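You operate a simulated robot arm through the tools that you are given. There is no shell and no other tool. Be economical: measure what you need, move in short steps, check, and stop when the job is done.

You are at the controls of a simulated two-armed robot. One attempt, no reset.

JOB
On the flat end of the bench, fold the rag in half, so that it is half as wide.

The check looks at the end state, three seconds after you hand in, the way a careful person would. Anything else that was tipped, shoved, dropped, spilled or broken makes it a failure. Flat cloth is picked up by pressing the open fingertips on it (5 to 10 N) and closing them slowly along it; thin cloth reads only 2 to 8 mm in the jaws.

ROBOT AND FRAMES
Two 7-joint arms with two-finger parallel grippers on one trunk, on a base that drives. Base frame: it is fixed to the floor where the robot stands at the start and does not move with it; the origin is under the middle of the robot, x ahead of it, y to its left, z up. Readings come in m, degrees, newtons and seconds.
The left shoulder is at the start at [0.07, 0.134, 1.226], the right one opposite. Places, roughly: flat end of the bench [0.6, 0.2, 0.9]. Payload 1.57 kg a hand.
The tool frame of a hand sits at the grasp point between the pads (the TCP): z along the fingers, y along the line on which they close. The tips reach 0.03 m beyond it. Largest opening 0.08 m; finger width 0.017, thickness 0.012; the body of the gripper, 0.04 by 0.082 m, starts 0.08 m behind the TCP.
Orientation is told as [roll, pitch, yaw] about the base's x, y, z axes, in that order, counted from this pose: with the fingers straight down and closing along the base's y, the tool's x points along the base's -x, its y along +y and its z along -z.

CONTROLS
- The arms move only by the tool drive_tool. It takes "left_targets", "right_targets" or both (then of equal length, played together; a hand with none holds still); each is a list that holds one entry, the list of rows, each a list of 7 numbers: the shift along the tool's x, y, z in units of 250 mm (1.0 is 250 mm), then the turn, a rotation vector about the tool's x, y, z in units of 180 degrees (1.0 is 180 degrees), then the opening, from 0 (shut) to 1 (fully open). In form: [[[tx, ty, tz, ax, ay, az, jaw], ...]]. A call has 1 to 20 rows; each row is the pose to reach, as a shift and turn from the pose commanded when the call began, along the tool's axes at that moment. A call with a number of a shift or a turn outside -1 to 1 is refused whole. Rows are played at 5 a second. More than 0.05 m and 8.6 degrees between two rows, or a gripper value outside its range, and nothing of the call is played. Where a pose cannot be reached the arm comes as near as it can. A force on the tool above 40 N (or 10 N above the force at the start of the call, whichever is more), or a blocked arm, ends the call early, and 0.2 s more pass. Each finger travels about 0.153 m/s and halts on what it meets, pressing with about 33 N; the grip force reading is that of the motor and also rises with nothing between the fingers. The clock runs only during rows and for 0.2 s after the last one: add rows that repeat a pose to give the fingers time. The reply holds the time, the measured pose of the TCP, the force on the tool along the base axes, the opening and the grip force, in the units named above and with some noise, and new pictures: "pictures" is both (left out), scene, wrist or none (wrist: the cameras of the hands that moved).
- Cameras (640 x 400 px; columns grow to the right, rows downward): "scene" is now at [0.1275, -0.0058, 1.4326]; the picture's right is [-0.07, -1.00, 0.00], its down [-0.76, 0.05, -0.65] and it looks along [0.65, -0.04, -0.76] (base axes); focal length 262 px, centre (320, 200). "left" rides on the left gripper at [0.072, 0.007, -0.122] in its tool frame; the picture's right is [-0.09, 1.00, 0.00], its down [-0.84, -0.08, -0.54] and it looks along [-0.54, -0.05, 0.84] (tool axes); focal length 238 px, centre (320, 200). "right" rides on the right gripper at [0.072, -0.007, -0.122] in its tool frame; the picture's right is [0.09, 1.00, 0.00], its down [-0.84, 0.08, -0.54] and it looks along [-0.54, 0.05, 0.84] (tool axes); focal length 238 px, centre (320, 200). There is no depth. A picture from a camera that has moved, and an enlarged one, comes with that camera's place and axes in the base frame and with its lens.
- slide_trunk(by): slides the trunk up (or, below 0, down) by that many m; the arms and the scene camera ride with it, the base frame stays. It gives what a move gives, with no picture.
- drive_base(legs): drives the robot by 1 to 6 legs, each [ahead, left, turn to the left] in m, m and degrees, along the robot's own axes; the way and the turn of a leg run together, so that a leg with both is an arc; at most 1.5 m and 180 degrees a leg. The arms and the cameras ride along, it lands a little off, and it stops where it bumps. It gives what a move gives, and a new picture of the scene camera.
- aim_head(pan, tilt): turns the head with the scene camera to pan (to the left, within 86 degrees either way) and tilt (down, from -29 to 69), counted from straight ahead of the robot. It gives what a move gives, and a new picture of the scene camera.
- zoom(camera, box): a new picture of the part [left, top, right, bottom] of that camera's present view, enlarged. No time passes.
- finish_job(): hands the job in; it is judged then, once.

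Work in short steps. Places have to be worked out from the pictures, the camera data and where the tool is seen: move nearer, look again, correct. Check each grasp and each placing, and mend what went wrong. You have 120 turns and 260 pictures in all, those below and enlarged ones among them. Open the grippers and draw the arms clear of the work before you hand the job in, unless the task says otherwise; then end with one line.

The tools are called as name(argument=value, ...) on one line, values as JSON. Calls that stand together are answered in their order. drive_tool: Moves the arms, as the interface text tells. Its arguments: {"type":"object","properties":{"left_targets":{"type":"array"},"right_targets":{"type":"array"},"pictures":{"type":"string","enum":["both","scene","wrist","none"]}},"required":[]} The other tools are called the same way: slide_trunk (by) slides the trunk up or down; drive_base (legs) drives the base; aim_head (pan, tilt) turns the head that bears the scene camera; zoom (camera, box) takes an enlarged picture of a part of a camera's view; finish_job () hands the job in.

At the start:

```text
t: 0.0
left_tool_pos: [0.3916, 0.1651, 1.1583]
left_orientation: [0.0, 0.0, 0.0]
left_ft_force: [-0.2, -0.6, -0.2]
left_finger_gap: 0.0801
left_gripper_force: 0.0
right_tool_pos: [0.3961, -0.2121, 1.1112]
right_orientation: [0.0, 0.1, 0.1]
right_ft_force: [1.1, 1.1, 0.1]
right_finger_gap: 0.0798
right_gripper_force: 0.0
trunk travel left (down, up): [-0.8, 0.14]
robot x, y, heading: [0.0005, -0.0014, -0.0]
head pan, tilt: [-3.9, 49.2]
```

scene: 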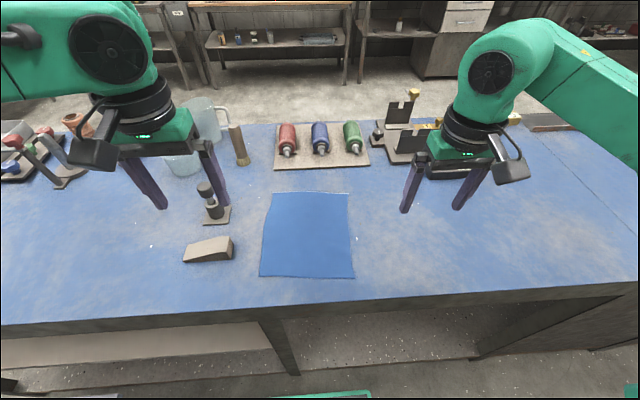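
right: 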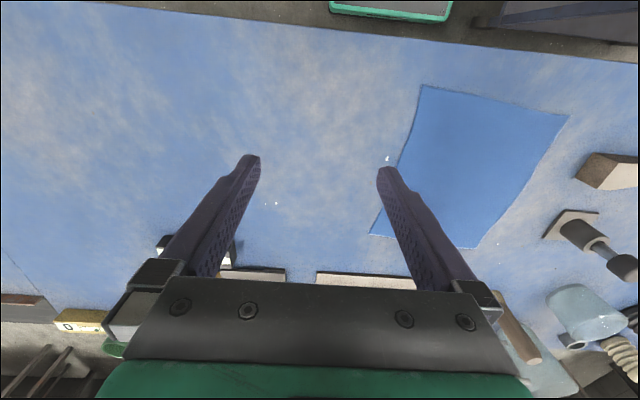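
left: 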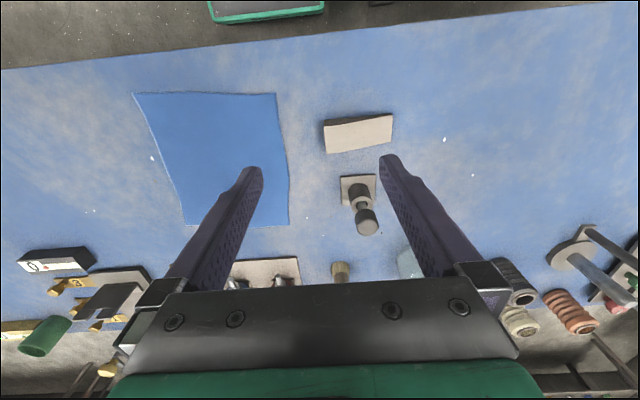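

The rag's corners come out near (0.645, 0.10), (0.63, -0.115), (0.37, -0.10) and (0.39, 0.115). I'll lift its right edge with both hands, right hand at the far corner and left hand at the near one, and lay it on the left edge. Turning the base left brings the right shoulder within reach.

drive_base(legs=[[0.0, -0.05, 0], [0, 0, 30]])

```text
t: 2.4
left_tool_pos: [0.2579, 0.2883, 1.1586]
left_orientation: [0.1, 0.0, 30.1]
left_ft_force: [-0.4, 0.2, -0.5]
left_finger_gap: 0.0801
left_gripper_force: 0.0
right_tool_pos: [0.4502, -0.0373, 1.1126]
right_orientation: [0.0, 0.0, 29.8]
right_ft_force: [-1.1, 0.3, -0.1]
right_finger_gap: 0.0802
right_gripper_force: 0.0
trunk travel left (down, up): [-0.8, 0.14]
robot x, y, heading: [0.0019, -0.0523, 30.1]
head pan, tilt: [-3.9, 49.2]
camera scene: at [0.1133, 0.0078, 1.4326], right [0.44, -0.9, 0.0], down [-0.68, -0.33, -0.65], along [0.59, 0.29, -0.76], focal length 262 px, centre (320, 200)
```

scene: 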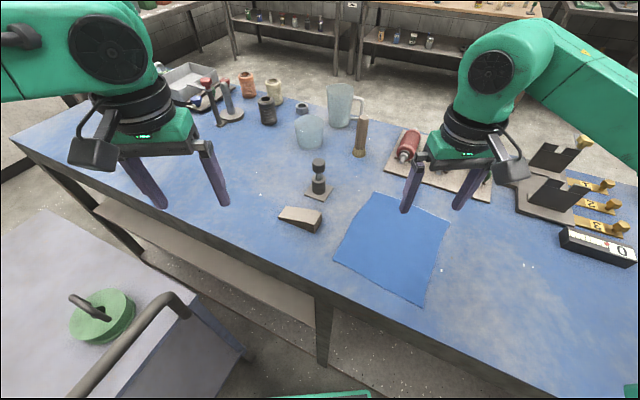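

The corners measure about the same from the new view. I move the right hand above the far-right corner first, aligning its closing axis across the edge.

drive_tool(right_targets=[[[-0.068, -0.09, 0.073, 0, 0, 0.031, 1], [-0.135, -0.179, 0.147, 0, 0, 0.063, 0.8], [-0.203, -0.268, 0.22, 0, 0, 0.094, 0.6], [-0.27, -0.358, 0.293, 0, 0, 0.125, 0.5], [-0.338, -0.447, 0.367, 0, 0, 0.157, 0.5], [-0.406, -0.537, 0.44, 0, 0, 0.188, 0.5], [-0.406, -0.537, 0.44, 0, 0, 0.188, 0.5]]], left_targets=[[[0.023, -0.12, 0, 0, 0, 0.031, 1], [0.046, -0.24, 0, 0, 0, 0.063, 0.8], [0.069, -0.36, 0, 0, 0, 0.094, 0.6], [0.092, -0.48, 0, 0, 0, 0.125, 0.5], [0.1, -0.6, 0.1, 0, 0, 0.157, 0.5], [0.11, -0.72, 0.2, 0, 0, 0.188, 0.5], [0.12, -0.8, 0.25, 0, 0, 0.188, 0.5]]])

```text
t: 4.0
left_tool_pos: [0.2895, 0.1439, 1.0976]
left_orientation: [-0.2, -0.2, -3.9]
left_ft_force: [0.0, -0.5, -0.3]
left_finger_gap: 0.04
left_gripper_force: 0.0
left hand out of reach, approached as far as the arm can: row 5, 6, 7
right_tool_pos: [0.6058, -0.103, 1.0015]
right_orientation: [0.0, 0.0, -4.0]
right_ft_force: [-0.6, -0.3, -0.1]
right_finger_gap: 0.0399
right_gripper_force: 0.0
trunk travel left (down, up): [-0.8, 0.14]
robot x, y, heading: [-0.001, -0.0506, 29.9]
head pan, tilt: [-3.9, 49.2]
camera scene: at [0.1136, 0.0086, 1.4326], right [0.44, -0.9, 0.0], down [-0.68, -0.33, -0.65], along [0.59, 0.29, -0.76], focal length 262 px, centre (320, 200)
camera right: at [0.5335, -0.1044, 1.1232], right [-0.02, 1.0, 0.0], down [0.84, 0.02, 0.54], along [0.54, 0.01, -0.84], focal length 238 px, centre (320, 200)
camera left: at [0.2187, 0.1554, 1.2197], right [0.16, 0.99, 0.0], down [0.83, -0.13, 0.54], along [0.54, -0.09, -0.84], focal length 238 px, centre (320, 200)
```

scene: 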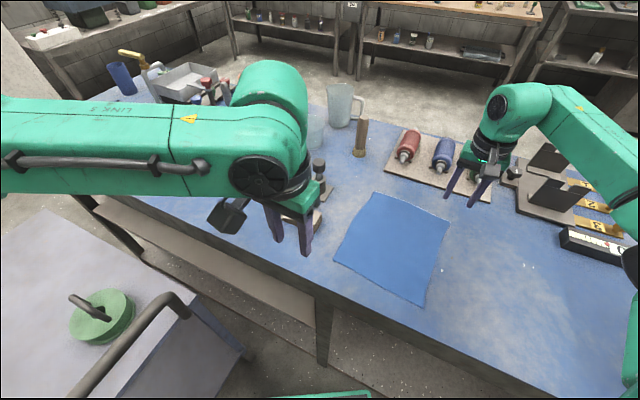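
right: 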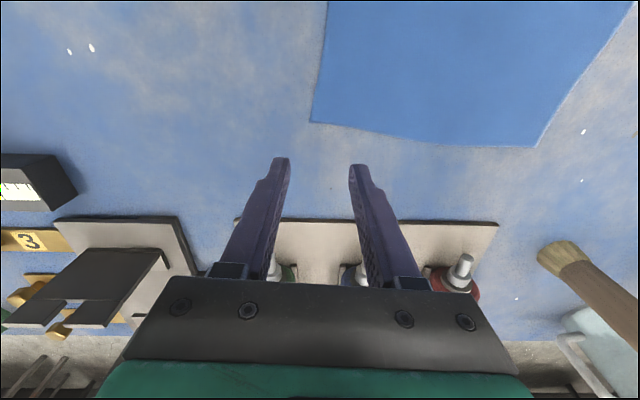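
left: 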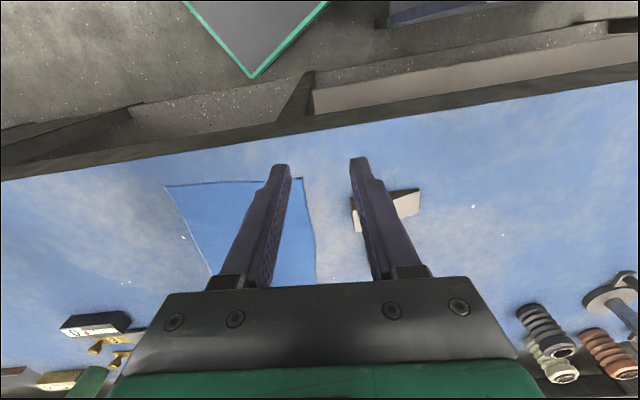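

From the two cameras, the table top is nearer z = 0.91 than 0.87, which puts the right edge between about (0.36, -0.09) and (0.59, -0.11). The left hand stopped short, so I step it forward and right to see where it can go.

drive_tool(left_targets=[[[-0.1, -0.09, 0, 0, 0, 0, 0.5], [-0.2, -0.18, 0, 0, 0, 0, 0.5], [-0.3, -0.27, 0, 0, 0, 0, 0.5], [-0.41, -0.37, 0, 0, 0, 0, 0.5]]], pictures="scene")

```text
t: 5.0
left_tool_pos: [0.2896, 0.1458, 1.098]
left_orientation: [-0.1, -0.1, -3.8]
left_ft_force: [0.5, 0.3, -0.1]
left_finger_gap: 0.04
left_gripper_force: 0.1
left hand out of reach, approached as far as the arm can: row 1, 2, 3, 4
right_tool_pos: [0.6054, -0.1034, 1.0024]
right_orientation: [-0.1, -0.1, -4.0]
right_ft_force: [-0.4, -0.8, 0.1]
right_finger_gap: 0.0399
right_gripper_force: 0.0
trunk travel left (down, up): [-0.8, 0.14]
robot x, y, heading: [0.0002, -0.053, 30.0]
head pan, tilt: [-3.9, 49.2]
camera scene: at [0.1128, 0.0087, 1.4326], right [0.44, -0.9, 0.0], down [-0.68, -0.33, -0.65], along [0.59, 0.29, -0.76], focal length 262 px, centre (320, 200)
```

scene: 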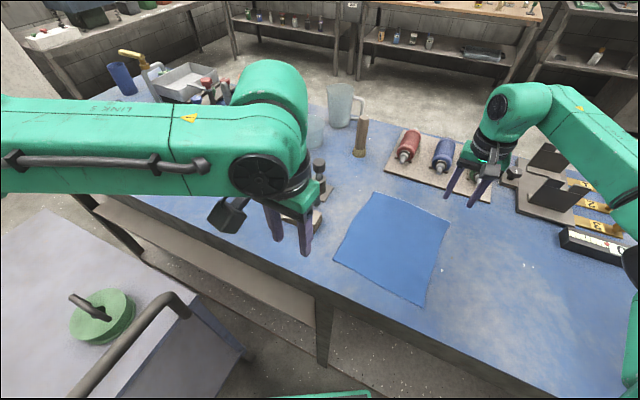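

The limit looks like the left wrist's twist rather than distance. I turn that wrist back to its neutral yaw while moving the hand over.

drive_tool(left_targets=[[[0, 0, 0, 0, 0, -0.045, 0.5], [0, 0, 0, 0, 0, -0.09, 0.5], [0, 0, 0, 0, 0, -0.135, 0.5], [0, 0, 0, 0, 0, -0.18, 0.5], [-0.1, -0.12, 0, 0, 0, -0.18, 0.5], [-0.2, -0.24, 0, 0, 0, -0.18, 0.5], [-0.3, -0.36, 0, 0, 0, -0.18, 0.5]]], pictures="scene")

```text
t: 6.6
left_tool_pos: [0.288, 0.1437, 1.0997]
left_orientation: [-0.2, 0.0, 28.5]
left_ft_force: [-0.1, 0.3, 0.0]
left_finger_gap: 0.0401
left_gripper_force: 0.1
left hand out of reach, approached as far as the arm can: row 5, 6, 7
right_tool_pos: [0.6054, -0.1021, 1.0022]
right_orientation: [0.1, 0.0, -3.9]
right_ft_force: [-0.3, 0.6, -0.7]
right_finger_gap: 0.0398
right_gripper_force: 0.1
trunk travel left (down, up): [-0.8, 0.14]
robot x, y, heading: [0.0011, -0.0512, 29.8]
head pan, tilt: [-3.9, 49.2]
camera scene: at [0.1132, 0.0088, 1.4326], right [0.44, -0.9, 0.0], down [-0.68, -0.33, -0.65], along [0.59, 0.29, -0.76], focal length 262 px, centre (320, 200)
```

scene: 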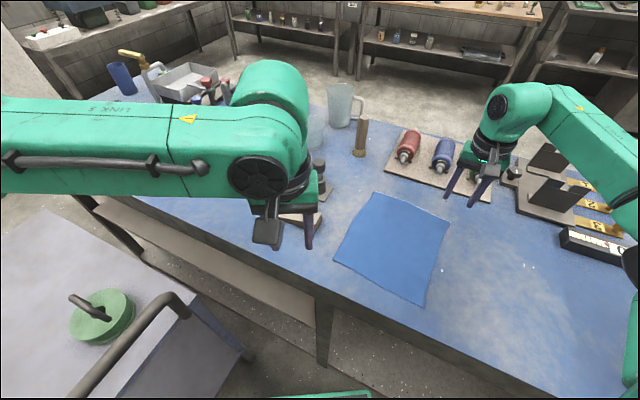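

The left hand can't cross the robot's midline, so I'll do this with the right hand alone, one corner at a time. I draw the left hand back out of the way and lower the right hand to just above the far-right corner.

drive_tool(right_targets=[[[0.05, 0.025, 0.05, 0, 0, 0, 0.375], [0.1, 0.05, 0.1, 0, 0, 0, 0.375], [0.142, 0.074, 0.168, 0, 0, 0, 0.375], [0.142, 0.074, 0.168, 0, 0, 0, 0.375], [0.142, 0.074, 0.168, 0, 0, 0, 0.375]]], left_targets=[[[0, 0.15, -0.1, 0, 0, 0, 0.5], [0, 0.3, -0.2, 0, 0, 0, 0.5], [0, 0.45, -0.25, 0, 0, 0, 0.5], [0, 0.6, -0.25, 0, 0, 0, 0.5], [0, 0.75, -0.25, 0, 0, 0, 0.5]]])

```text
t: 7.8
left_tool_pos: [0.1958, 0.308, 1.1603]
left_orientation: [-0.2, 0.0, 28.4]
left_ft_force: [0.8, 0.4, -0.2]
left_finger_gap: 0.0401
left_gripper_force: 0.1
right_tool_pos: [0.5692, -0.0805, 0.9597]
right_orientation: [-0.1, -0.2, -3.8]
right_ft_force: [0.0, -0.4, -0.8]
right_finger_gap: 0.0301
right_gripper_force: 0.0
trunk travel left (down, up): [-0.8, 0.14]
robot x, y, heading: [0.0024, -0.0489, 30.2]
head pan, tilt: [-3.9, 49.2]
camera scene: at [0.1112, 0.0103, 1.4327], right [0.44, -0.9, 0.0], down [-0.68, -0.33, -0.65], along [0.59, 0.29, -0.76], focal length 262 px, centre (320, 200)
camera right: at [0.4967, -0.0823, 1.0819], right [-0.02, 1.0, 0.0], down [0.84, 0.02, 0.54], along [0.54, 0.01, -0.84], focal length 238 px, centre (320, 200)
camera left: at [0.1294, 0.2801, 1.2827], right [-0.39, 0.92, 0.0], down [0.77, 0.33, 0.54], along [0.5, 0.21, -0.84], focal length 238 px, centre (320, 200)
```

scene: 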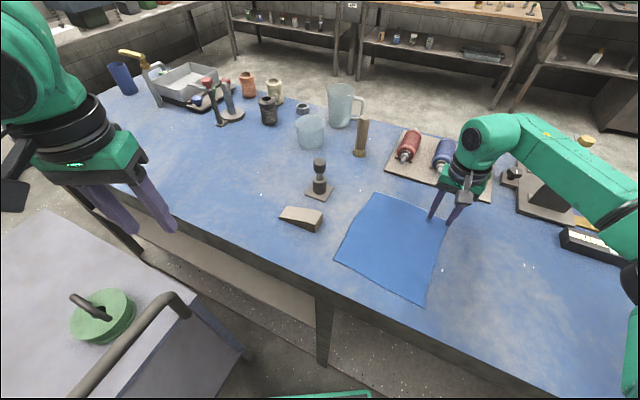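
right: 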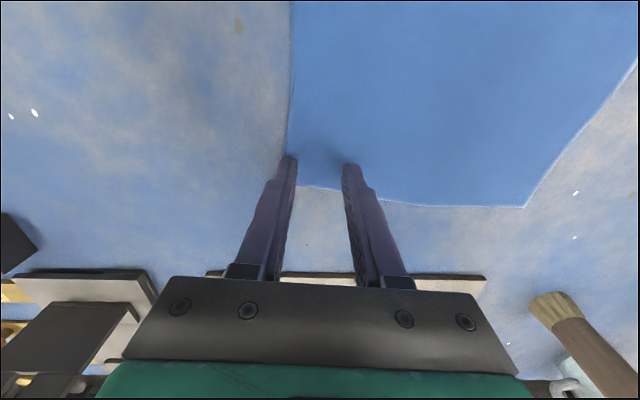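
left: 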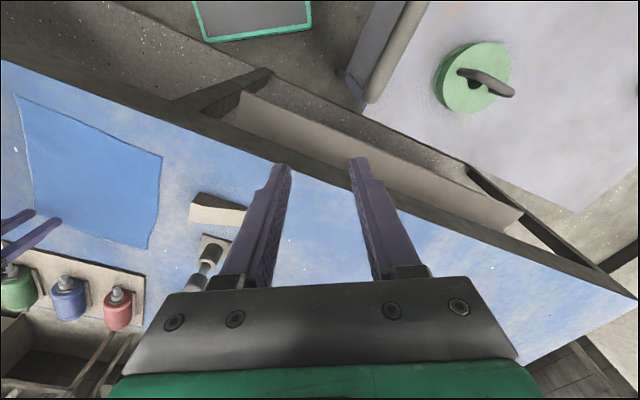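

The fingertips sit about 2.6 cm inside both the right and the far edge, which is where I want them. I lower slowly until they touch.

drive_tool(right_targets=[[[0, 0, 0.02, 0, 0, 0, 0.375], [0, 0, 0.04, 0, 0, 0, 0.375], [0, 0, 0.06, 0, 0, 0, 0.375], [0, 0, 0.072, 0, 0, 0, 0.375]]], pictures="wrist")

```text
t: 8.7
left_tool_pos: [0.1963, 0.3068, 1.1601]
left_orientation: [-0.1, 0.0, 28.5]
left_ft_force: [0.2, 0.7, 0.2]
left_finger_gap: 0.0399
left_gripper_force: 0.0
right_tool_pos: [0.5701, -0.0811, 0.9514]
right_orientation: [0.7, -0.7, -4.1]
right_ft_force: [-4.9, -2.7, 19.7]
right_finger_gap: 0.0311
right_gripper_force: 0.5
trunk travel left (down, up): [-0.8, 0.14]
robot x, y, heading: [-0.0013, -0.0508, 29.9]
head pan, tilt: [-3.9, 49.2]
stopped in row 4 (right hand): the force on the tool passed its limit (the readings are from after the stop); the commanded pose is now the measured one
camera right: at [0.4972, -0.0832, 1.0725], right [-0.02, 1.0, 0.01], down [0.83, 0.01, 0.55], along [0.55, 0.02, -0.83], focal length 238 px, centre (320, 200)
```

right: 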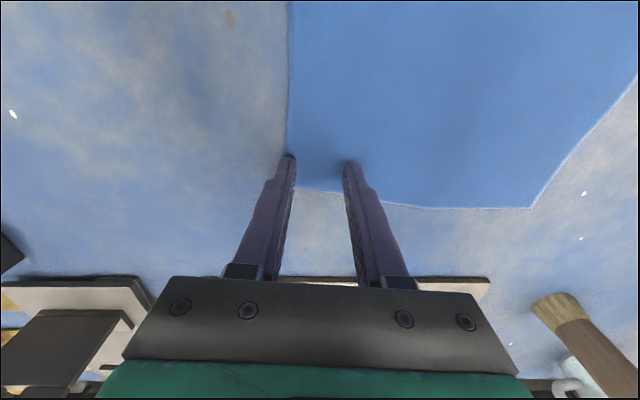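

Contact is at TCP height 0.951, with 20 N on the tool. I ease up by 1 mm to reach 5 to 10 N.

drive_tool(right_targets=[[[0, 0, -0.002, 0, 0, 0, 0.375], [0, 0, -0.004, 0, 0, 0, 0.375]]], pictures="none")

```text
t: 9.3
left_tool_pos: [0.193, 0.3079, 1.1611]
left_orientation: [-0.2, -0.2, 28.5]
left_ft_force: [0.2, 0.6, 0.6]
left_finger_gap: 0.0401
left_gripper_force: 0.1
right_tool_pos: [0.5708, -0.0789, 0.952]
right_orientation: [0.6, -0.8, -4.0]
right_ft_force: [0.1, 1.7, 20.3]
right_finger_gap: 0.0286
right_gripper_force: 0.1
trunk travel left (down, up): [-0.8, 0.14]
robot x, y, heading: [-0.0021, -0.0509, 29.8]
head pan, tilt: [-3.9, 49.2]
```

Still 20 N, so I lift a little more.

drive_tool(right_targets=[[[0, 0, -0.006, 0, 0, 0, 0.375], [0, 0, -0.01, 0, 0, 0, 0.375]]], pictures="none")

```text
t: 9.9
left_tool_pos: [0.1947, 0.3079, 1.1609]
left_orientation: [-0.1, -0.1, 28.5]
left_ft_force: [-0.3, -0.7, 0.0]
left_finger_gap: 0.0399
left_gripper_force: 0.0
right_tool_pos: [0.5706, -0.0802, 0.9514]
right_orientation: [0.4, -0.6, -4.1]
right_ft_force: [-1.3, 1.7, 9.8]
right_finger_gap: 0.0286
right_gripper_force: 0.0
trunk travel left (down, up): [-0.8, 0.14]
robot x, y, heading: [0.0019, -0.0512, 29.7]
head pan, tilt: [-3.9, 49.2]
```

At 9.8 N, I close slowly along the cloth.

drive_tool(right_targets=[[[0, 0, 0, 0, 0, 0, 0.32], [0, 0, 0, 0, 0, 0, 0.27], [0, 0, 0, 0, 0, 0, 0.22], [0, 0, 0, 0, 0, 0, 0.17], [0, 0, 0, 0, 0, 0, 0.12], [0, 0, 0, 0, 0, 0, 0.08], [0, 0, 0, 0, 0, 0, 0.04], [0, 0, 0, 0, 0, 0, 0], [0, 0, 0, 0, 0, 0, 0], [0, 0, 0, 0, 0, 0, 0]]], pictures="wrist")

```text
t: 12.1
left_tool_pos: [0.1971, 0.3071, 1.1611]
left_orientation: [0.0, 0.0, 28.5]
left_ft_force: [0.1, 0.1, 0.3]
left_finger_gap: 0.0401
left_gripper_force: 0.1
right_tool_pos: [0.5729, -0.08, 0.9512]
right_orientation: [0.6, -0.7, -4.1]
right_ft_force: [0.0, 0.4, 5.9]
right_finger_gap: 0.0077
right_gripper_force: 27.6
trunk travel left (down, up): [-0.8, 0.14]
robot x, y, heading: [0.005, -0.0455, 29.9]
head pan, tilt: [-3.9, 49.2]
camera right: at [0.4989, -0.083, 1.0728], right [-0.02, 1.0, 0.01], down [0.83, 0.01, 0.55], along [0.55, 0.02, -0.83], focal length 238 px, centre (320, 200)
```

right: 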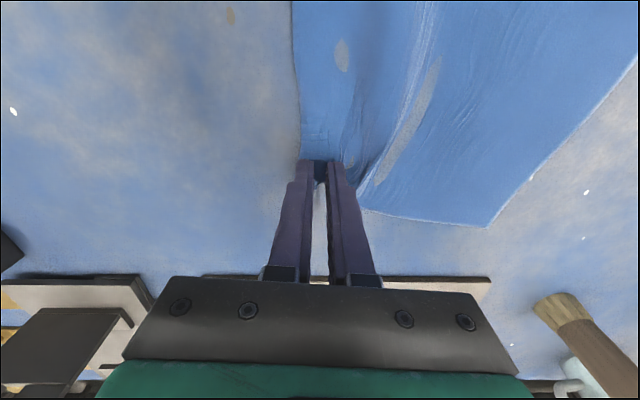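

The jaws hold 7.7 mm of cloth, so the grasp is good. I lift the corner in an arc toward the middle and look.

drive_tool(right_targets=[[[0.001, 0.02, -0.08, 0, 0, 0, 0], [0.005, 0.08, -0.16, 0, 0, 0, 0], [0.01, 0.14, -0.22, 0, 0, 0, 0], [0.014, 0.22, -0.27, 0, 0, 0, 0], [0.02, 0.32, -0.29, 0, 0, 0, 0], [0.02, 0.32, -0.29, 0, 0, 0, 0]]])

```text
t: 13.5
left_tool_pos: [0.1978, 0.3073, 1.1591]
left_orientation: [0.0, 0.1, 28.6]
left_ft_force: [0.6, 0.8, 0.5]
left_finger_gap: 0.0399
left_gripper_force: 0.0
right_tool_pos: [0.5722, -0.0022, 1.0255]
right_orientation: [0.5, -0.6, -4.0]
right_ft_force: [1.1, -0.1, -0.7]
right_finger_gap: 0.0023
right_gripper_force: 23.7
trunk travel left (down, up): [-0.8, 0.14]
robot x, y, heading: [-0.0029, -0.0501, 29.8]
head pan, tilt: [-3.9, 49.2]
camera scene: at [0.1132, 0.0081, 1.4326], right [0.44, -0.9, 0.0], down [-0.68, -0.33, -0.65], along [0.59, 0.29, -0.76], focal length 262 px, centre (320, 200)
camera right: at [0.5003, -0.0038, 1.1462], right [-0.02, 1.0, 0.01], down [0.83, 0.01, 0.55], along [0.55, 0.02, -0.83], focal length 238 px, centre (320, 200)
```

scene: 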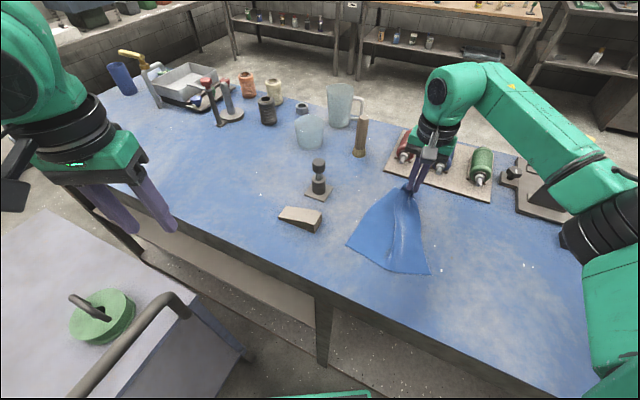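
right: 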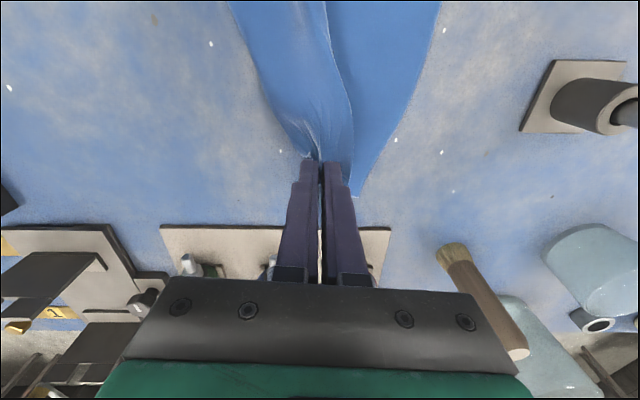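

The rag slid a bit as I lifted. I zoom in to see its shape.

zoom(camera="scene", box=[320, 160, 480, 290])

zoom(camera="right", box=[200, 0, 480, 210])

```text
3.08 times, centred on (400, 225) of scene
camera zoom: at [0.1132, 0.0081, 1.4326], right [0.44, -0.9, 0.0], down [-0.68, -0.33, -0.65], along [0.59, 0.29, -0.76], focal length 806 px, centre (74, 123)
```

zoom: 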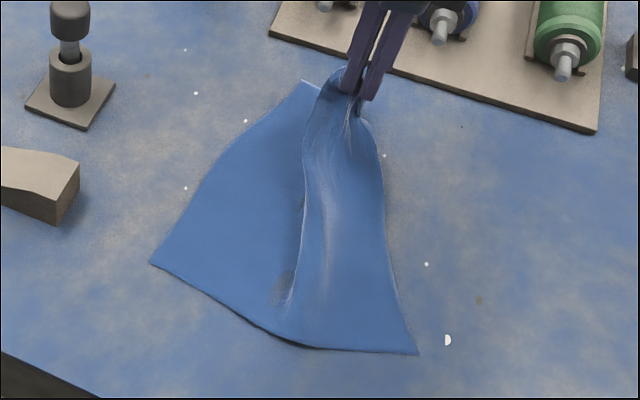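

```text
1.90 times, centred on (340, 105) of right
camera zoom: at [0.5003, -0.0038, 1.1462], right [-0.02, 1.0, 0.01], down [0.83, 0.01, 0.55], along [0.55, 0.02, -0.83], focal length 454 px, centre (282, 381)
```

zoom: 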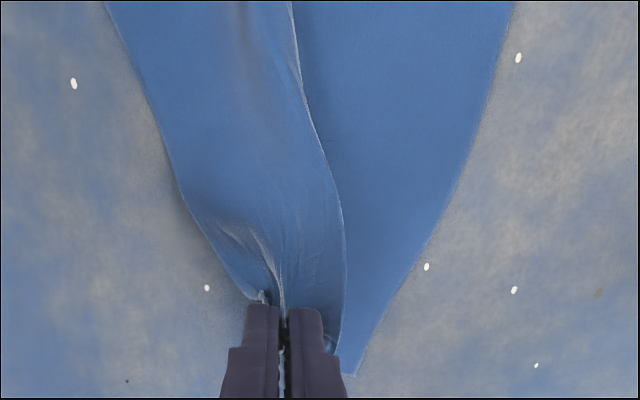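

The far half is folding over. The far-left corner is at (0.644, 0.043), the near-left at (0.414, 0.095) and the near-right at (0.429, -0.094). The near-right corner limits how far this one can go, so I lay it down a little short, then fold the near corner, then correct.

drive_tool(right_targets=[[[-0.04, 0.04, 0.05, 0, 0, 0, 0], [-0.08, 0.075, 0.12, 0, 0, 0, 0], [-0.094, 0.087, 0.19, 0, 0, 0, 0], [-0.094, 0.087, 0.262, 0, 0, 0, 0], [-0.094, 0.087, 0.265, 0, 0, 0, 0]]])

```text
t: 14.7
left_tool_pos: [0.1975, 0.3073, 1.1602]
left_orientation: [0.0, 0.0, 28.6]
left_ft_force: [0.7, 0.5, -1.1]
left_finger_gap: 0.0398
left_gripper_force: 0.0
right_tool_pos: [0.5988, 0.0194, 0.9588]
right_orientation: [0.5, -0.7, -4.0]
right_ft_force: [-0.2, 0.1, 1.5]
right_finger_gap: 0.0023
right_gripper_force: 24.0
trunk travel left (down, up): [-0.8, 0.14]
robot x, y, heading: [0.0011, -0.0505, 29.8]
head pan, tilt: [-3.9, 49.2]
camera scene: at [0.1128, 0.0089, 1.4326], right [0.44, -0.9, 0.0], down [-0.68, -0.33, -0.65], along [0.59, 0.29, -0.76], focal length 262 px, centre (320, 200)
camera right: at [0.5251, 0.0171, 1.0801], right [-0.02, 1.0, 0.01], down [0.83, 0.01, 0.55], along [0.55, 0.02, -0.83], focal length 238 px, centre (320, 200)
```

scene: 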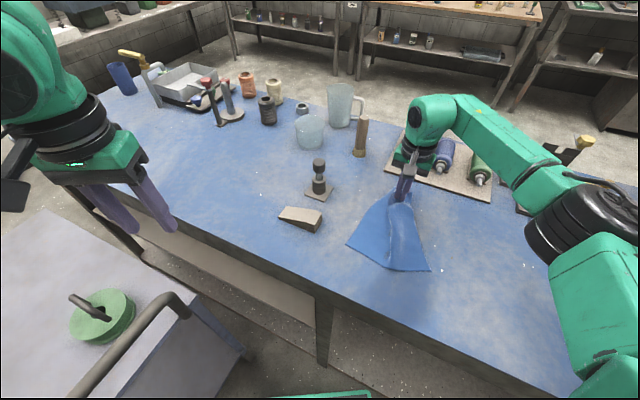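
right: 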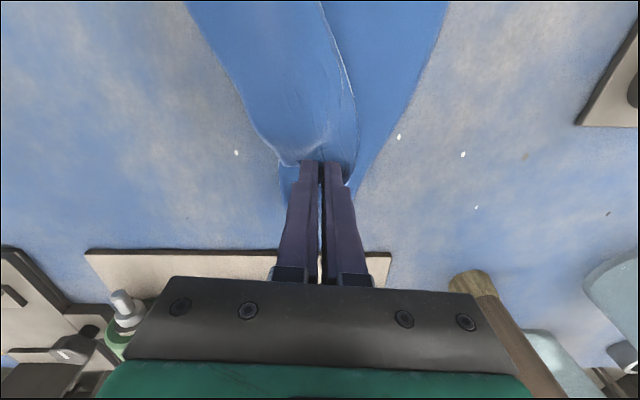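

The corner is down on the lower layer. I open the jaws a little, rise and look.

drive_tool(right_targets=[[[0, 0, 0, 0, 0, 0, 0.1], [0, 0, 0, 0, 0, 0, 0.2], [0, 0, -0.06, 0, 0, 0, 0.2], [0, 0, -0.16, 0, 0, 0, 0.25], [0, -0.1, -0.34, 0, 0, 0, 0.3], [0.15, -0.25, -0.4, 0, 0, 0, 0.375], [0.3, -0.4, -0.4, 0, 0, 0, 0.375], [0.3, -0.4, -0.4, 0, 0, 0, 0.375]]])

zoom(camera="scene", box=[320, 160, 480, 290])

```text
refused: row 5 steps farther than a row can; nothing moved
```

```text
3.08 times, centred on (400, 225) of scene
camera zoom: at [0.1128, 0.0089, 1.4326], right [0.44, -0.9, 0.0], down [-0.68, -0.33, -0.65], along [0.59, 0.29, -0.76], focal length 806 px, centre (74, 123)
```

zoom: 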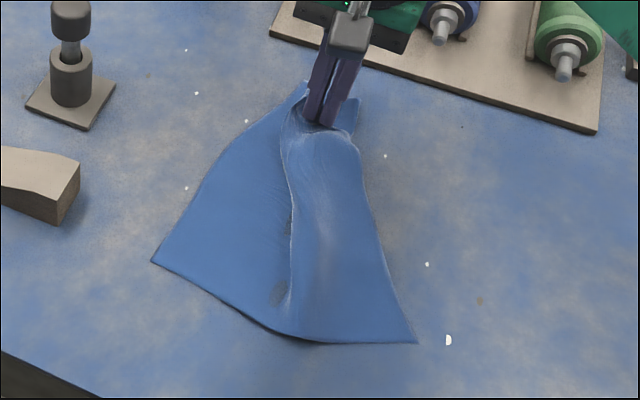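

One step was too long, so I shorten the steps and send it again.

drive_tool(right_targets=[[[0, 0, 0, 0, 0, 0, 0.1], [0, 0, 0, 0, 0, 0, 0.2], [0, 0, -0.06, 0, 0, 0, 0.2], [0, 0, -0.16, 0, 0, 0, 0.25], [0, -0.05, -0.3, 0, 0, 0, 0.3], [0.1, -0.15, -0.4, 0, 0, 0, 0.375], [0.2, -0.26, -0.4, 0, 0, 0, 0.375], [0.3, -0.38, -0.4, 0, 0, 0, 0.375], [0.3, -0.38, -0.4, 0, 0, 0, 0.375]]])

zoom(camera="scene", box=[320, 160, 480, 290])

```text
t: 16.7
left_tool_pos: [0.1985, 0.3076, 1.1612]
left_orientation: [0.0, 0.0, 28.5]
left_ft_force: [0.7, 1.0, -0.2]
left_finger_gap: 0.0399
left_gripper_force: 0.1
right_tool_pos: [0.5171, -0.0709, 1.0577]
right_orientation: [0.4, -0.5, -4.1]
right_ft_force: [0.0, 0.0, -0.4]
right_finger_gap: 0.0298
right_gripper_force: 0.1
trunk travel left (down, up): [-0.8, 0.14]
robot x, y, heading: [-0.0008, -0.0513, 29.9]
head pan, tilt: [-3.9, 49.2]
camera scene: at [0.1134, 0.0094, 1.4326], right [0.44, -0.9, 0.0], down [-0.68, -0.33, -0.65], along [0.59, 0.29, -0.76], focal length 262 px, centre (320, 200)
camera right: at [0.4436, -0.0735, 1.1781], right [-0.02, 1.0, 0.01], down [0.83, 0.01, 0.55], along [0.55, 0.02, -0.83], focal length 238 px, centre (320, 200)
```

scene: 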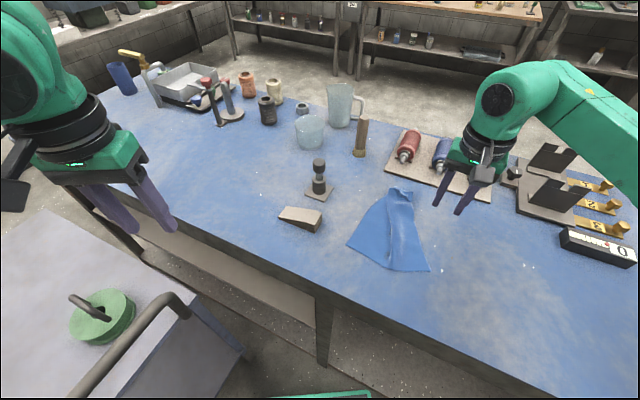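
right: 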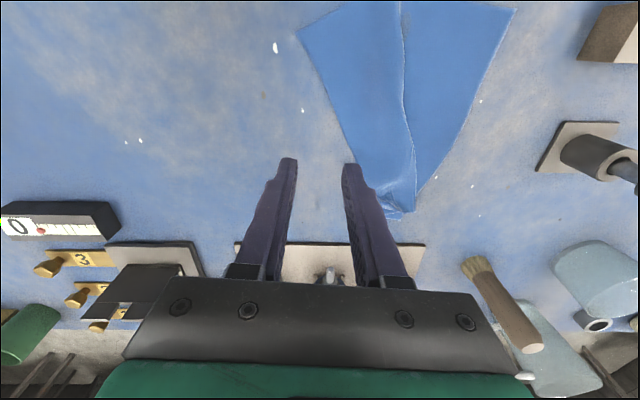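

```text
3.08 times, centred on (400, 225) of scene
camera zoom: at [0.1134, 0.0094, 1.4326], right [0.44, -0.9, 0.0], down [-0.68, -0.33, -0.65], along [0.59, 0.29, -0.76], focal length 806 px, centre (74, 123)
```

zoom: 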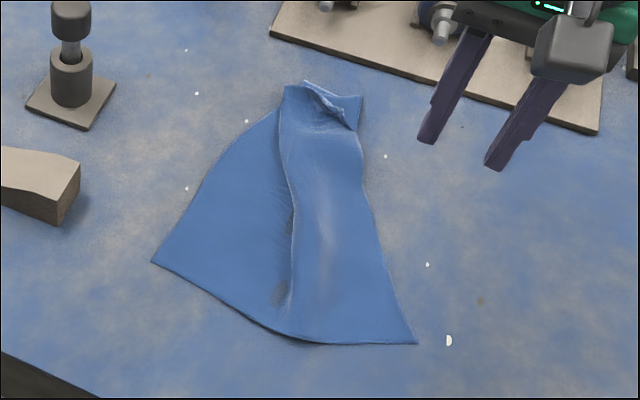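

The shape is unclear: it could be a proper fold or only a pleat. I zoom from the wrist camera.

zoom(camera="right", box=[280, 0, 520, 230])

zoom(camera="scene", box=[370, 175, 430, 225])

```text
1.74 times, centred on (400, 115) of right
camera zoom: at [0.4436, -0.0735, 1.1781], right [-0.02, 1.0, 0.01], down [0.83, 0.01, 0.55], along [0.55, 0.02, -0.83], focal length 414 px, centre (181, 348)
```

zoom: 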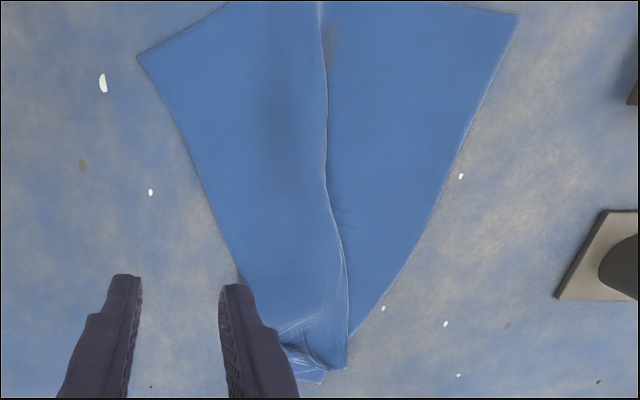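

```text
8.00 times, centred on (400, 200) of scene
camera zoom: at [0.1134, 0.0094, 1.4326], right [0.44, -0.9, 0.0], down [-0.68, -0.33, -0.65], along [0.59, 0.29, -0.76], focal length 2095 px, centre (-320, 200)
```

zoom: 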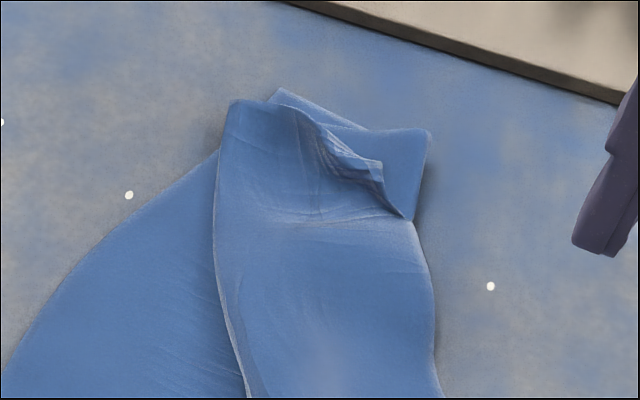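

What I have is a Z-pleat, not a fold: the corner trailed behind the pinch. I'll re-pinch the top layer by that corner and pull it right to flatten the rag, and use a tighter edge grip next time. First I move above it.

drive_tool(right_targets=[[[-0.06, 0.08, 0, 0, 0, 0, 0.25], [-0.12, 0.16, 0.08, 0, 0, 0, 0.25], [-0.18, 0.24, 0.18, 0, 0, 0, 0.25], [-0.23, 0.32, 0.28, 0, 0, 0, 0.25], [-0.23, 0.32, 0.34, 0, 0, 0, 0.25]]], pictures="wrist")

zoom(camera="right", box=[230, 60, 430, 220])

zoom(camera="scene", box=[370, 170, 440, 230])

```text
t: 17.9
left_tool_pos: [0.199, 0.307, 1.1619]
left_orientation: [0.1, 0.0, 28.6]
left_ft_force: [-0.2, -0.8, -0.5]
left_finger_gap: 0.04
left_gripper_force: 0.1
right_tool_pos: [0.58, 0.0051, 0.9732]
right_orientation: [0.5, -0.7, -4.2]
right_ft_force: [0.1, 0.6, -0.2]
right_finger_gap: 0.02
right_gripper_force: 0.1
trunk travel left (down, up): [-0.8, 0.14]
robot x, y, heading: [-0.0002, -0.0527, 29.6]
head pan, tilt: [-3.9, 49.2]
camera right: at [0.5071, 0.0028, 1.094], right [-0.02, 1.0, 0.01], down [0.83, 0.01, 0.55], along [0.55, 0.02, -0.83], focal length 238 px, centre (320, 200)
```

right: 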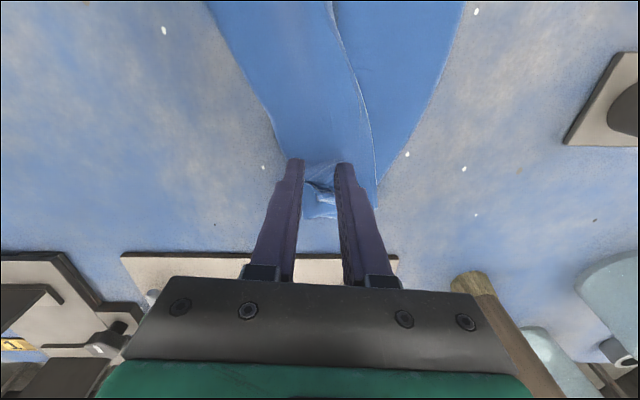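

```text
2.50 times, centred on (330, 140) of right
camera zoom: at [0.5071, 0.0028, 1.094], right [-0.02, 1.0, 0.01], down [0.83, 0.01, 0.55], along [0.55, 0.02, -0.83], focal length 596 px, centre (295, 350)
```

zoom: 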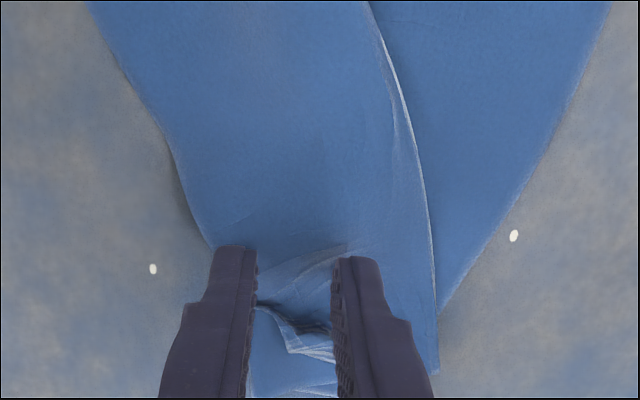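

```text
6.67 times, centred on (405, 200) of scene
camera zoom: at [0.1132, 0.0083, 1.4326], right [0.44, -0.9, 0.0], down [-0.68, -0.33, -0.65], along [0.59, 0.29, -0.76], focal length 1746 px, centre (-247, 200)
```

zoom: 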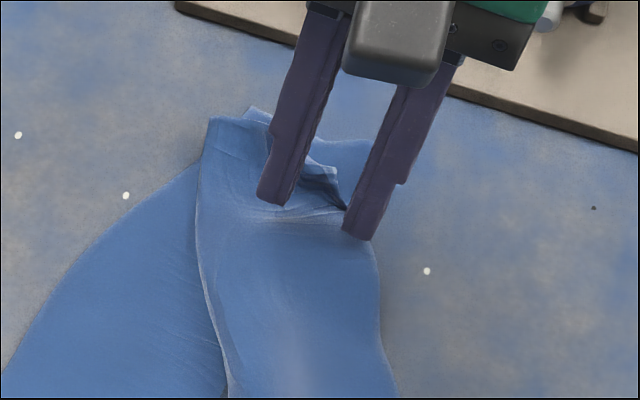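

The fingers straddle the crumpled top-layer edge. I shift 1 cm forward, lower to touch and pinch.

drive_tool(right_targets=[[[-0.04, 0, 0.03, 0, 0, 0, 0.25], [-0.04, 0, 0.05, 0, 0, 0, 0.25], [-0.04, 0, 0.065, 0, 0, 0, 0.25], [-0.04, 0, 0.075, 0, 0, 0, 0.25]]], pictures="none")

```text
t: 18.9
left_tool_pos: [0.198, 0.3075, 1.16]
left_orientation: [0.1, 0.0, 28.5]
left_ft_force: [0.1, 1.2, -0.7]
left_finger_gap: 0.0399
left_gripper_force: 0.1
right_tool_pos: [0.59, 0.0052, 0.9542]
right_orientation: [0.5, -0.5, -4.1]
right_ft_force: [0.2, 0.5, 1.9]
right_finger_gap: 0.0196
right_gripper_force: 0.1
trunk travel left (down, up): [-0.8, 0.14]
robot x, y, heading: [-0.0003, -0.0498, 29.5]
head pan, tilt: [-3.9, 49.2]
```

drive_tool(right_targets=[[[0, 0, 0.003, 0, 0, 0, 0.2], [0, 0, 0.003, 0, 0, 0, 0.15], [0, 0, 0.003, 0, 0, 0, 0.1], [0, 0, 0.003, 0, 0, 0, 0.05], [0, 0, 0.003, 0, 0, 0, 0], [0, 0, 0.003, 0, 0, 0, 0], [0, 0, 0, 0, 0, 0, 0], [0, -0.02, -0.1, 0, 0, 0, 0], [0, -0.04, -0.2, 0, 0, 0, 0], [0, -0.06, -0.32, 0, 0, 0, 0], [0, -0.06, -0.32, 0, 0, 0, 0]]])

zoom(camera="scene", box=[330, 150, 480, 290])

```text
t: 21.3
left_tool_pos: [0.1979, 0.3086, 1.1603]
left_orientation: [0.0, 0.0, 28.5]
left_ft_force: [0.1, -0.2, -0.4]
left_finger_gap: 0.04
left_gripper_force: 0.1
right_tool_pos: [0.5881, -0.0103, 1.0348]
right_orientation: [0.4, -0.5, -4.1]
right_ft_force: [-0.1, 0.4, 0.1]
right_finger_gap: 0.0014
right_gripper_force: 23.8
trunk travel left (down, up): [-0.8, 0.14]
robot x, y, heading: [0.0044, -0.0463, 29.9]
head pan, tilt: [-3.9, 49.2]
camera scene: at [0.1133, 0.0088, 1.4326], right [0.44, -0.9, 0.0], down [-0.68, -0.33, -0.65], along [0.59, 0.29, -0.76], focal length 262 px, centre (320, 200)
camera right: at [0.5151, -0.0135, 1.1556], right [-0.02, 1.0, 0.01], down [0.83, 0.01, 0.55], along [0.55, 0.02, -0.83], focal length 238 px, centre (320, 200)
```

scene: 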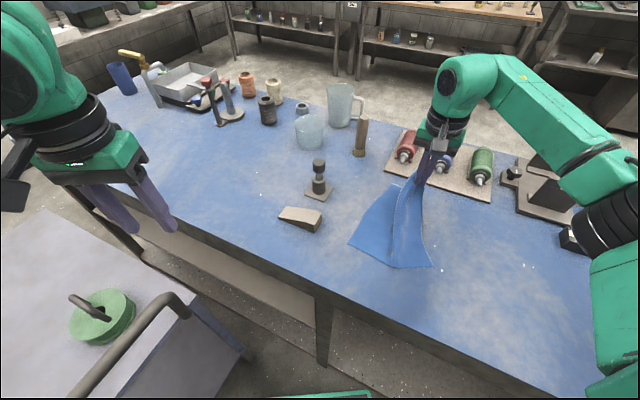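
right: 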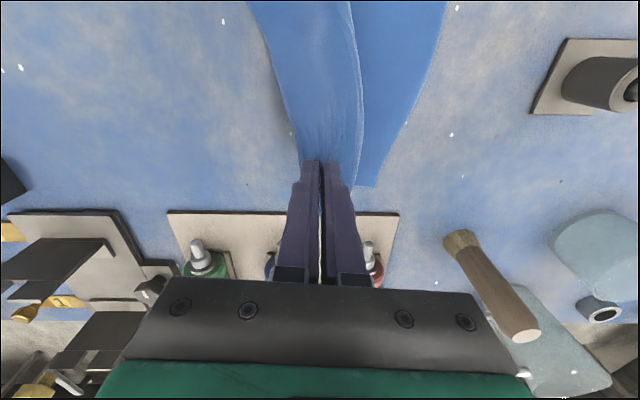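

```text
2.86 times, centred on (405, 220) of scene
camera zoom: at [0.1133, 0.0088, 1.4326], right [0.44, -0.9, 0.0], down [-0.68, -0.33, -0.65], along [0.59, 0.29, -0.76], focal length 748 px, centre (77, 143)
```

zoom: 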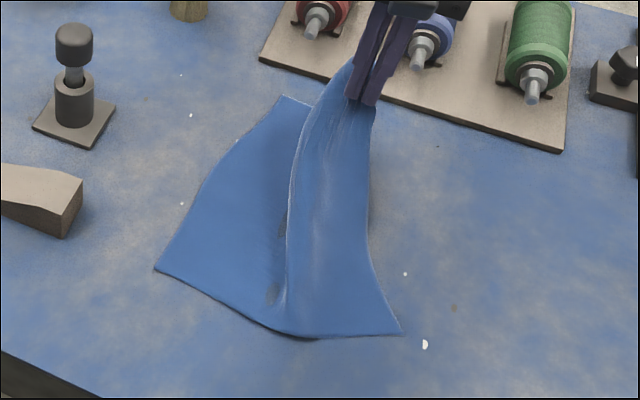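

It's held, now 1.4 mm thick. I lift higher and carry it right to pull the pleat out.

drive_tool(right_targets=[[[0, -0.06, -0.08, 0, 0, 0, 0], [0, -0.16, -0.16, 0, 0, 0, 0], [0, -0.26, -0.16, 0, 0, 0, 0], [0, -0.38, -0.1, 0, 0, 0, 0], [0, -0.38, -0.1, 0, 0, 0, 0]]])

zoom(camera="scene", box=[330, 150, 480, 290])

```text
t: 22.5
left_tool_pos: [0.1987, 0.3079, 1.1601]
left_orientation: [0.0, 0.0, 28.5]
left_ft_force: [0.1, -0.3, -0.2]
left_finger_gap: 0.0401
left_gripper_force: 0.1
right_tool_pos: [0.5819, -0.1056, 1.0583]
right_orientation: [0.5, -0.6, -4.0]
right_ft_force: [0.4, 0.5, -0.2]
right_finger_gap: 0.0018
right_gripper_force: 23.7
trunk travel left (down, up): [-0.8, 0.14]
robot x, y, heading: [0.0, -0.0514, 30.0]
head pan, tilt: [-3.9, 49.2]
camera scene: at [0.1131, 0.0094, 1.4326], right [0.44, -0.9, 0.0], down [-0.68, -0.33, -0.65], along [0.59, 0.29, -0.76], focal length 262 px, centre (320, 200)
camera right: at [0.5082, -0.1086, 1.179], right [-0.02, 1.0, 0.01], down [0.83, 0.01, 0.55], along [0.55, 0.02, -0.83], focal length 238 px, centre (320, 200)
```

scene: 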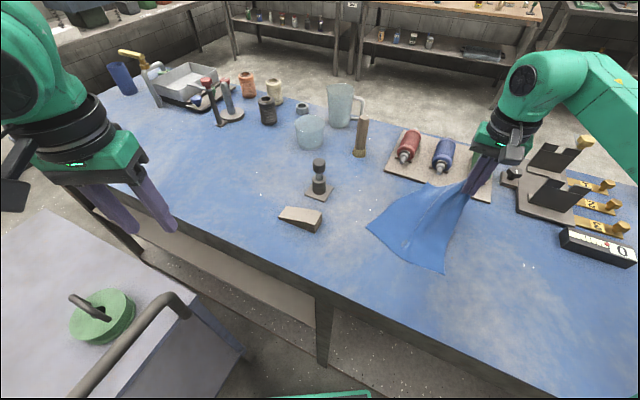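
right: 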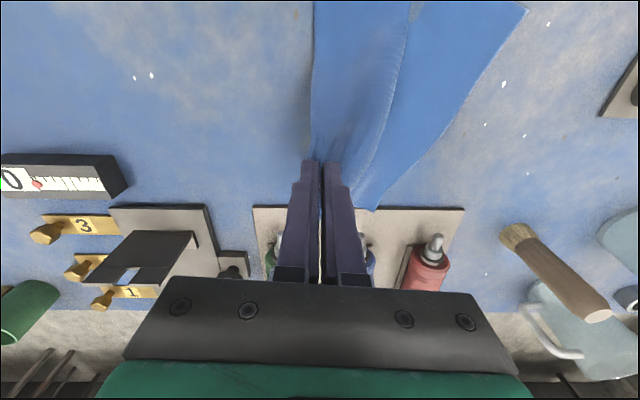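

```text
2.86 times, centred on (405, 220) of scene
camera zoom: at [0.1131, 0.0094, 1.4326], right [0.44, -0.9, 0.0], down [-0.68, -0.33, -0.65], along [0.59, 0.29, -0.76], focal length 748 px, centre (77, 143)
```

zoom: 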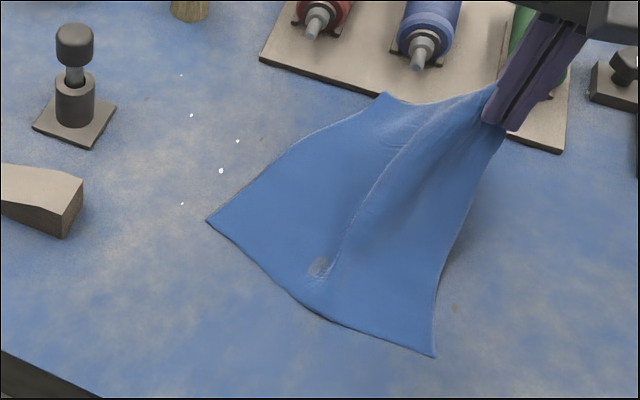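

The pleat has pulled out and I'm now holding the far corner almost at its tip. I swing it over low, keeping its distance to the near-right corner, so it lands on the left half without dragging the rag.

drive_tool(right_targets=[[[-0.025, 0.106, 0.04, 0, 0, 0, 0], [-0.076, 0.23, 0.1, 0, 0, 0, 0], [-0.108, 0.353, 0.17, 0, 0, 0, 0], [-0.122, 0.435, 0.28, 0, 0, 0, 0], [-0.12, 0.475, 0.39, 0, 0, 0, 0], [-0.12, 0.475, 0.39, 0, 0, 0, 0]]])

zoom(camera="scene", box=[330, 150, 480, 290])

```text
t: 23.9
left_tool_pos: [0.1981, 0.308, 1.1606]
left_orientation: [0.0, 0.0, 28.6]
left_ft_force: [0.8, 0.1, 0.8]
left_finger_gap: 0.0401
left_gripper_force: 0.1
right_tool_pos: [0.6203, 0.0113, 0.962]
right_orientation: [0.5, -0.5, -4.0]
right_ft_force: [0.2, 0.2, 0.9]
right_finger_gap: 0.0016
right_gripper_force: 23.6
trunk travel left (down, up): [-0.8, 0.14]
robot x, y, heading: [-0.0027, -0.0502, 30.0]
head pan, tilt: [-3.9, 49.2]
camera scene: at [0.1124, 0.0084, 1.4327], right [0.44, -0.9, 0.0], down [-0.68, -0.33, -0.65], along [0.59, 0.29, -0.76], focal length 262 px, centre (320, 200)
camera right: at [0.5478, 0.0088, 1.0838], right [-0.02, 1.0, 0.01], down [0.83, 0.01, 0.55], along [0.55, 0.02, -0.83], focal length 238 px, centre (320, 200)
```

scene: 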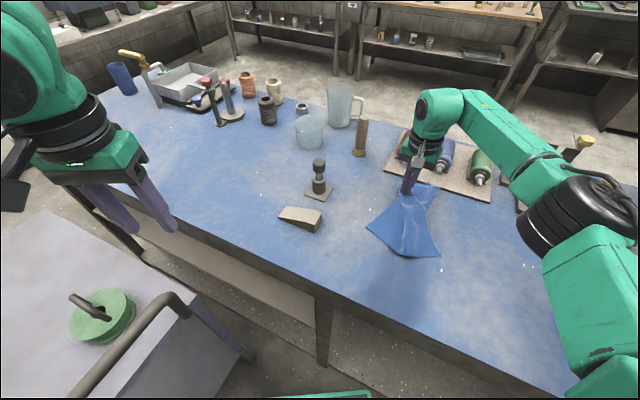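
right: 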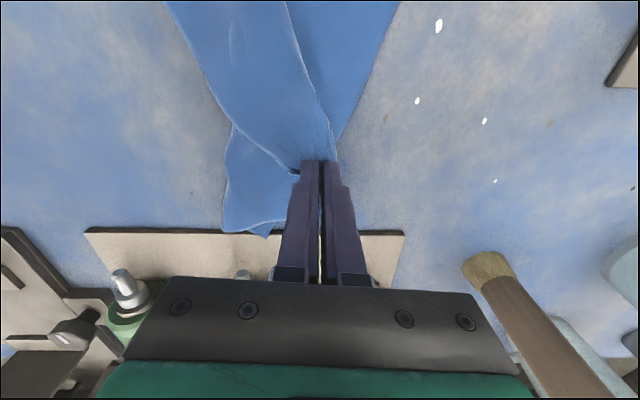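

```text
2.86 times, centred on (405, 220) of scene
camera zoom: at [0.1124, 0.0084, 1.4327], right [0.44, -0.9, 0.0], down [-0.68, -0.33, -0.65], along [0.59, 0.29, -0.76], focal length 748 px, centre (77, 143)
```

zoom: 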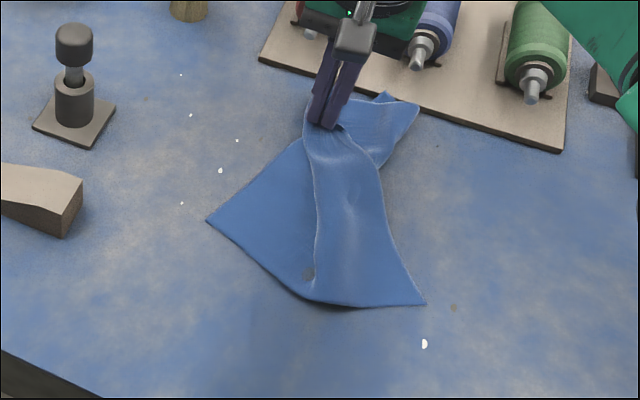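

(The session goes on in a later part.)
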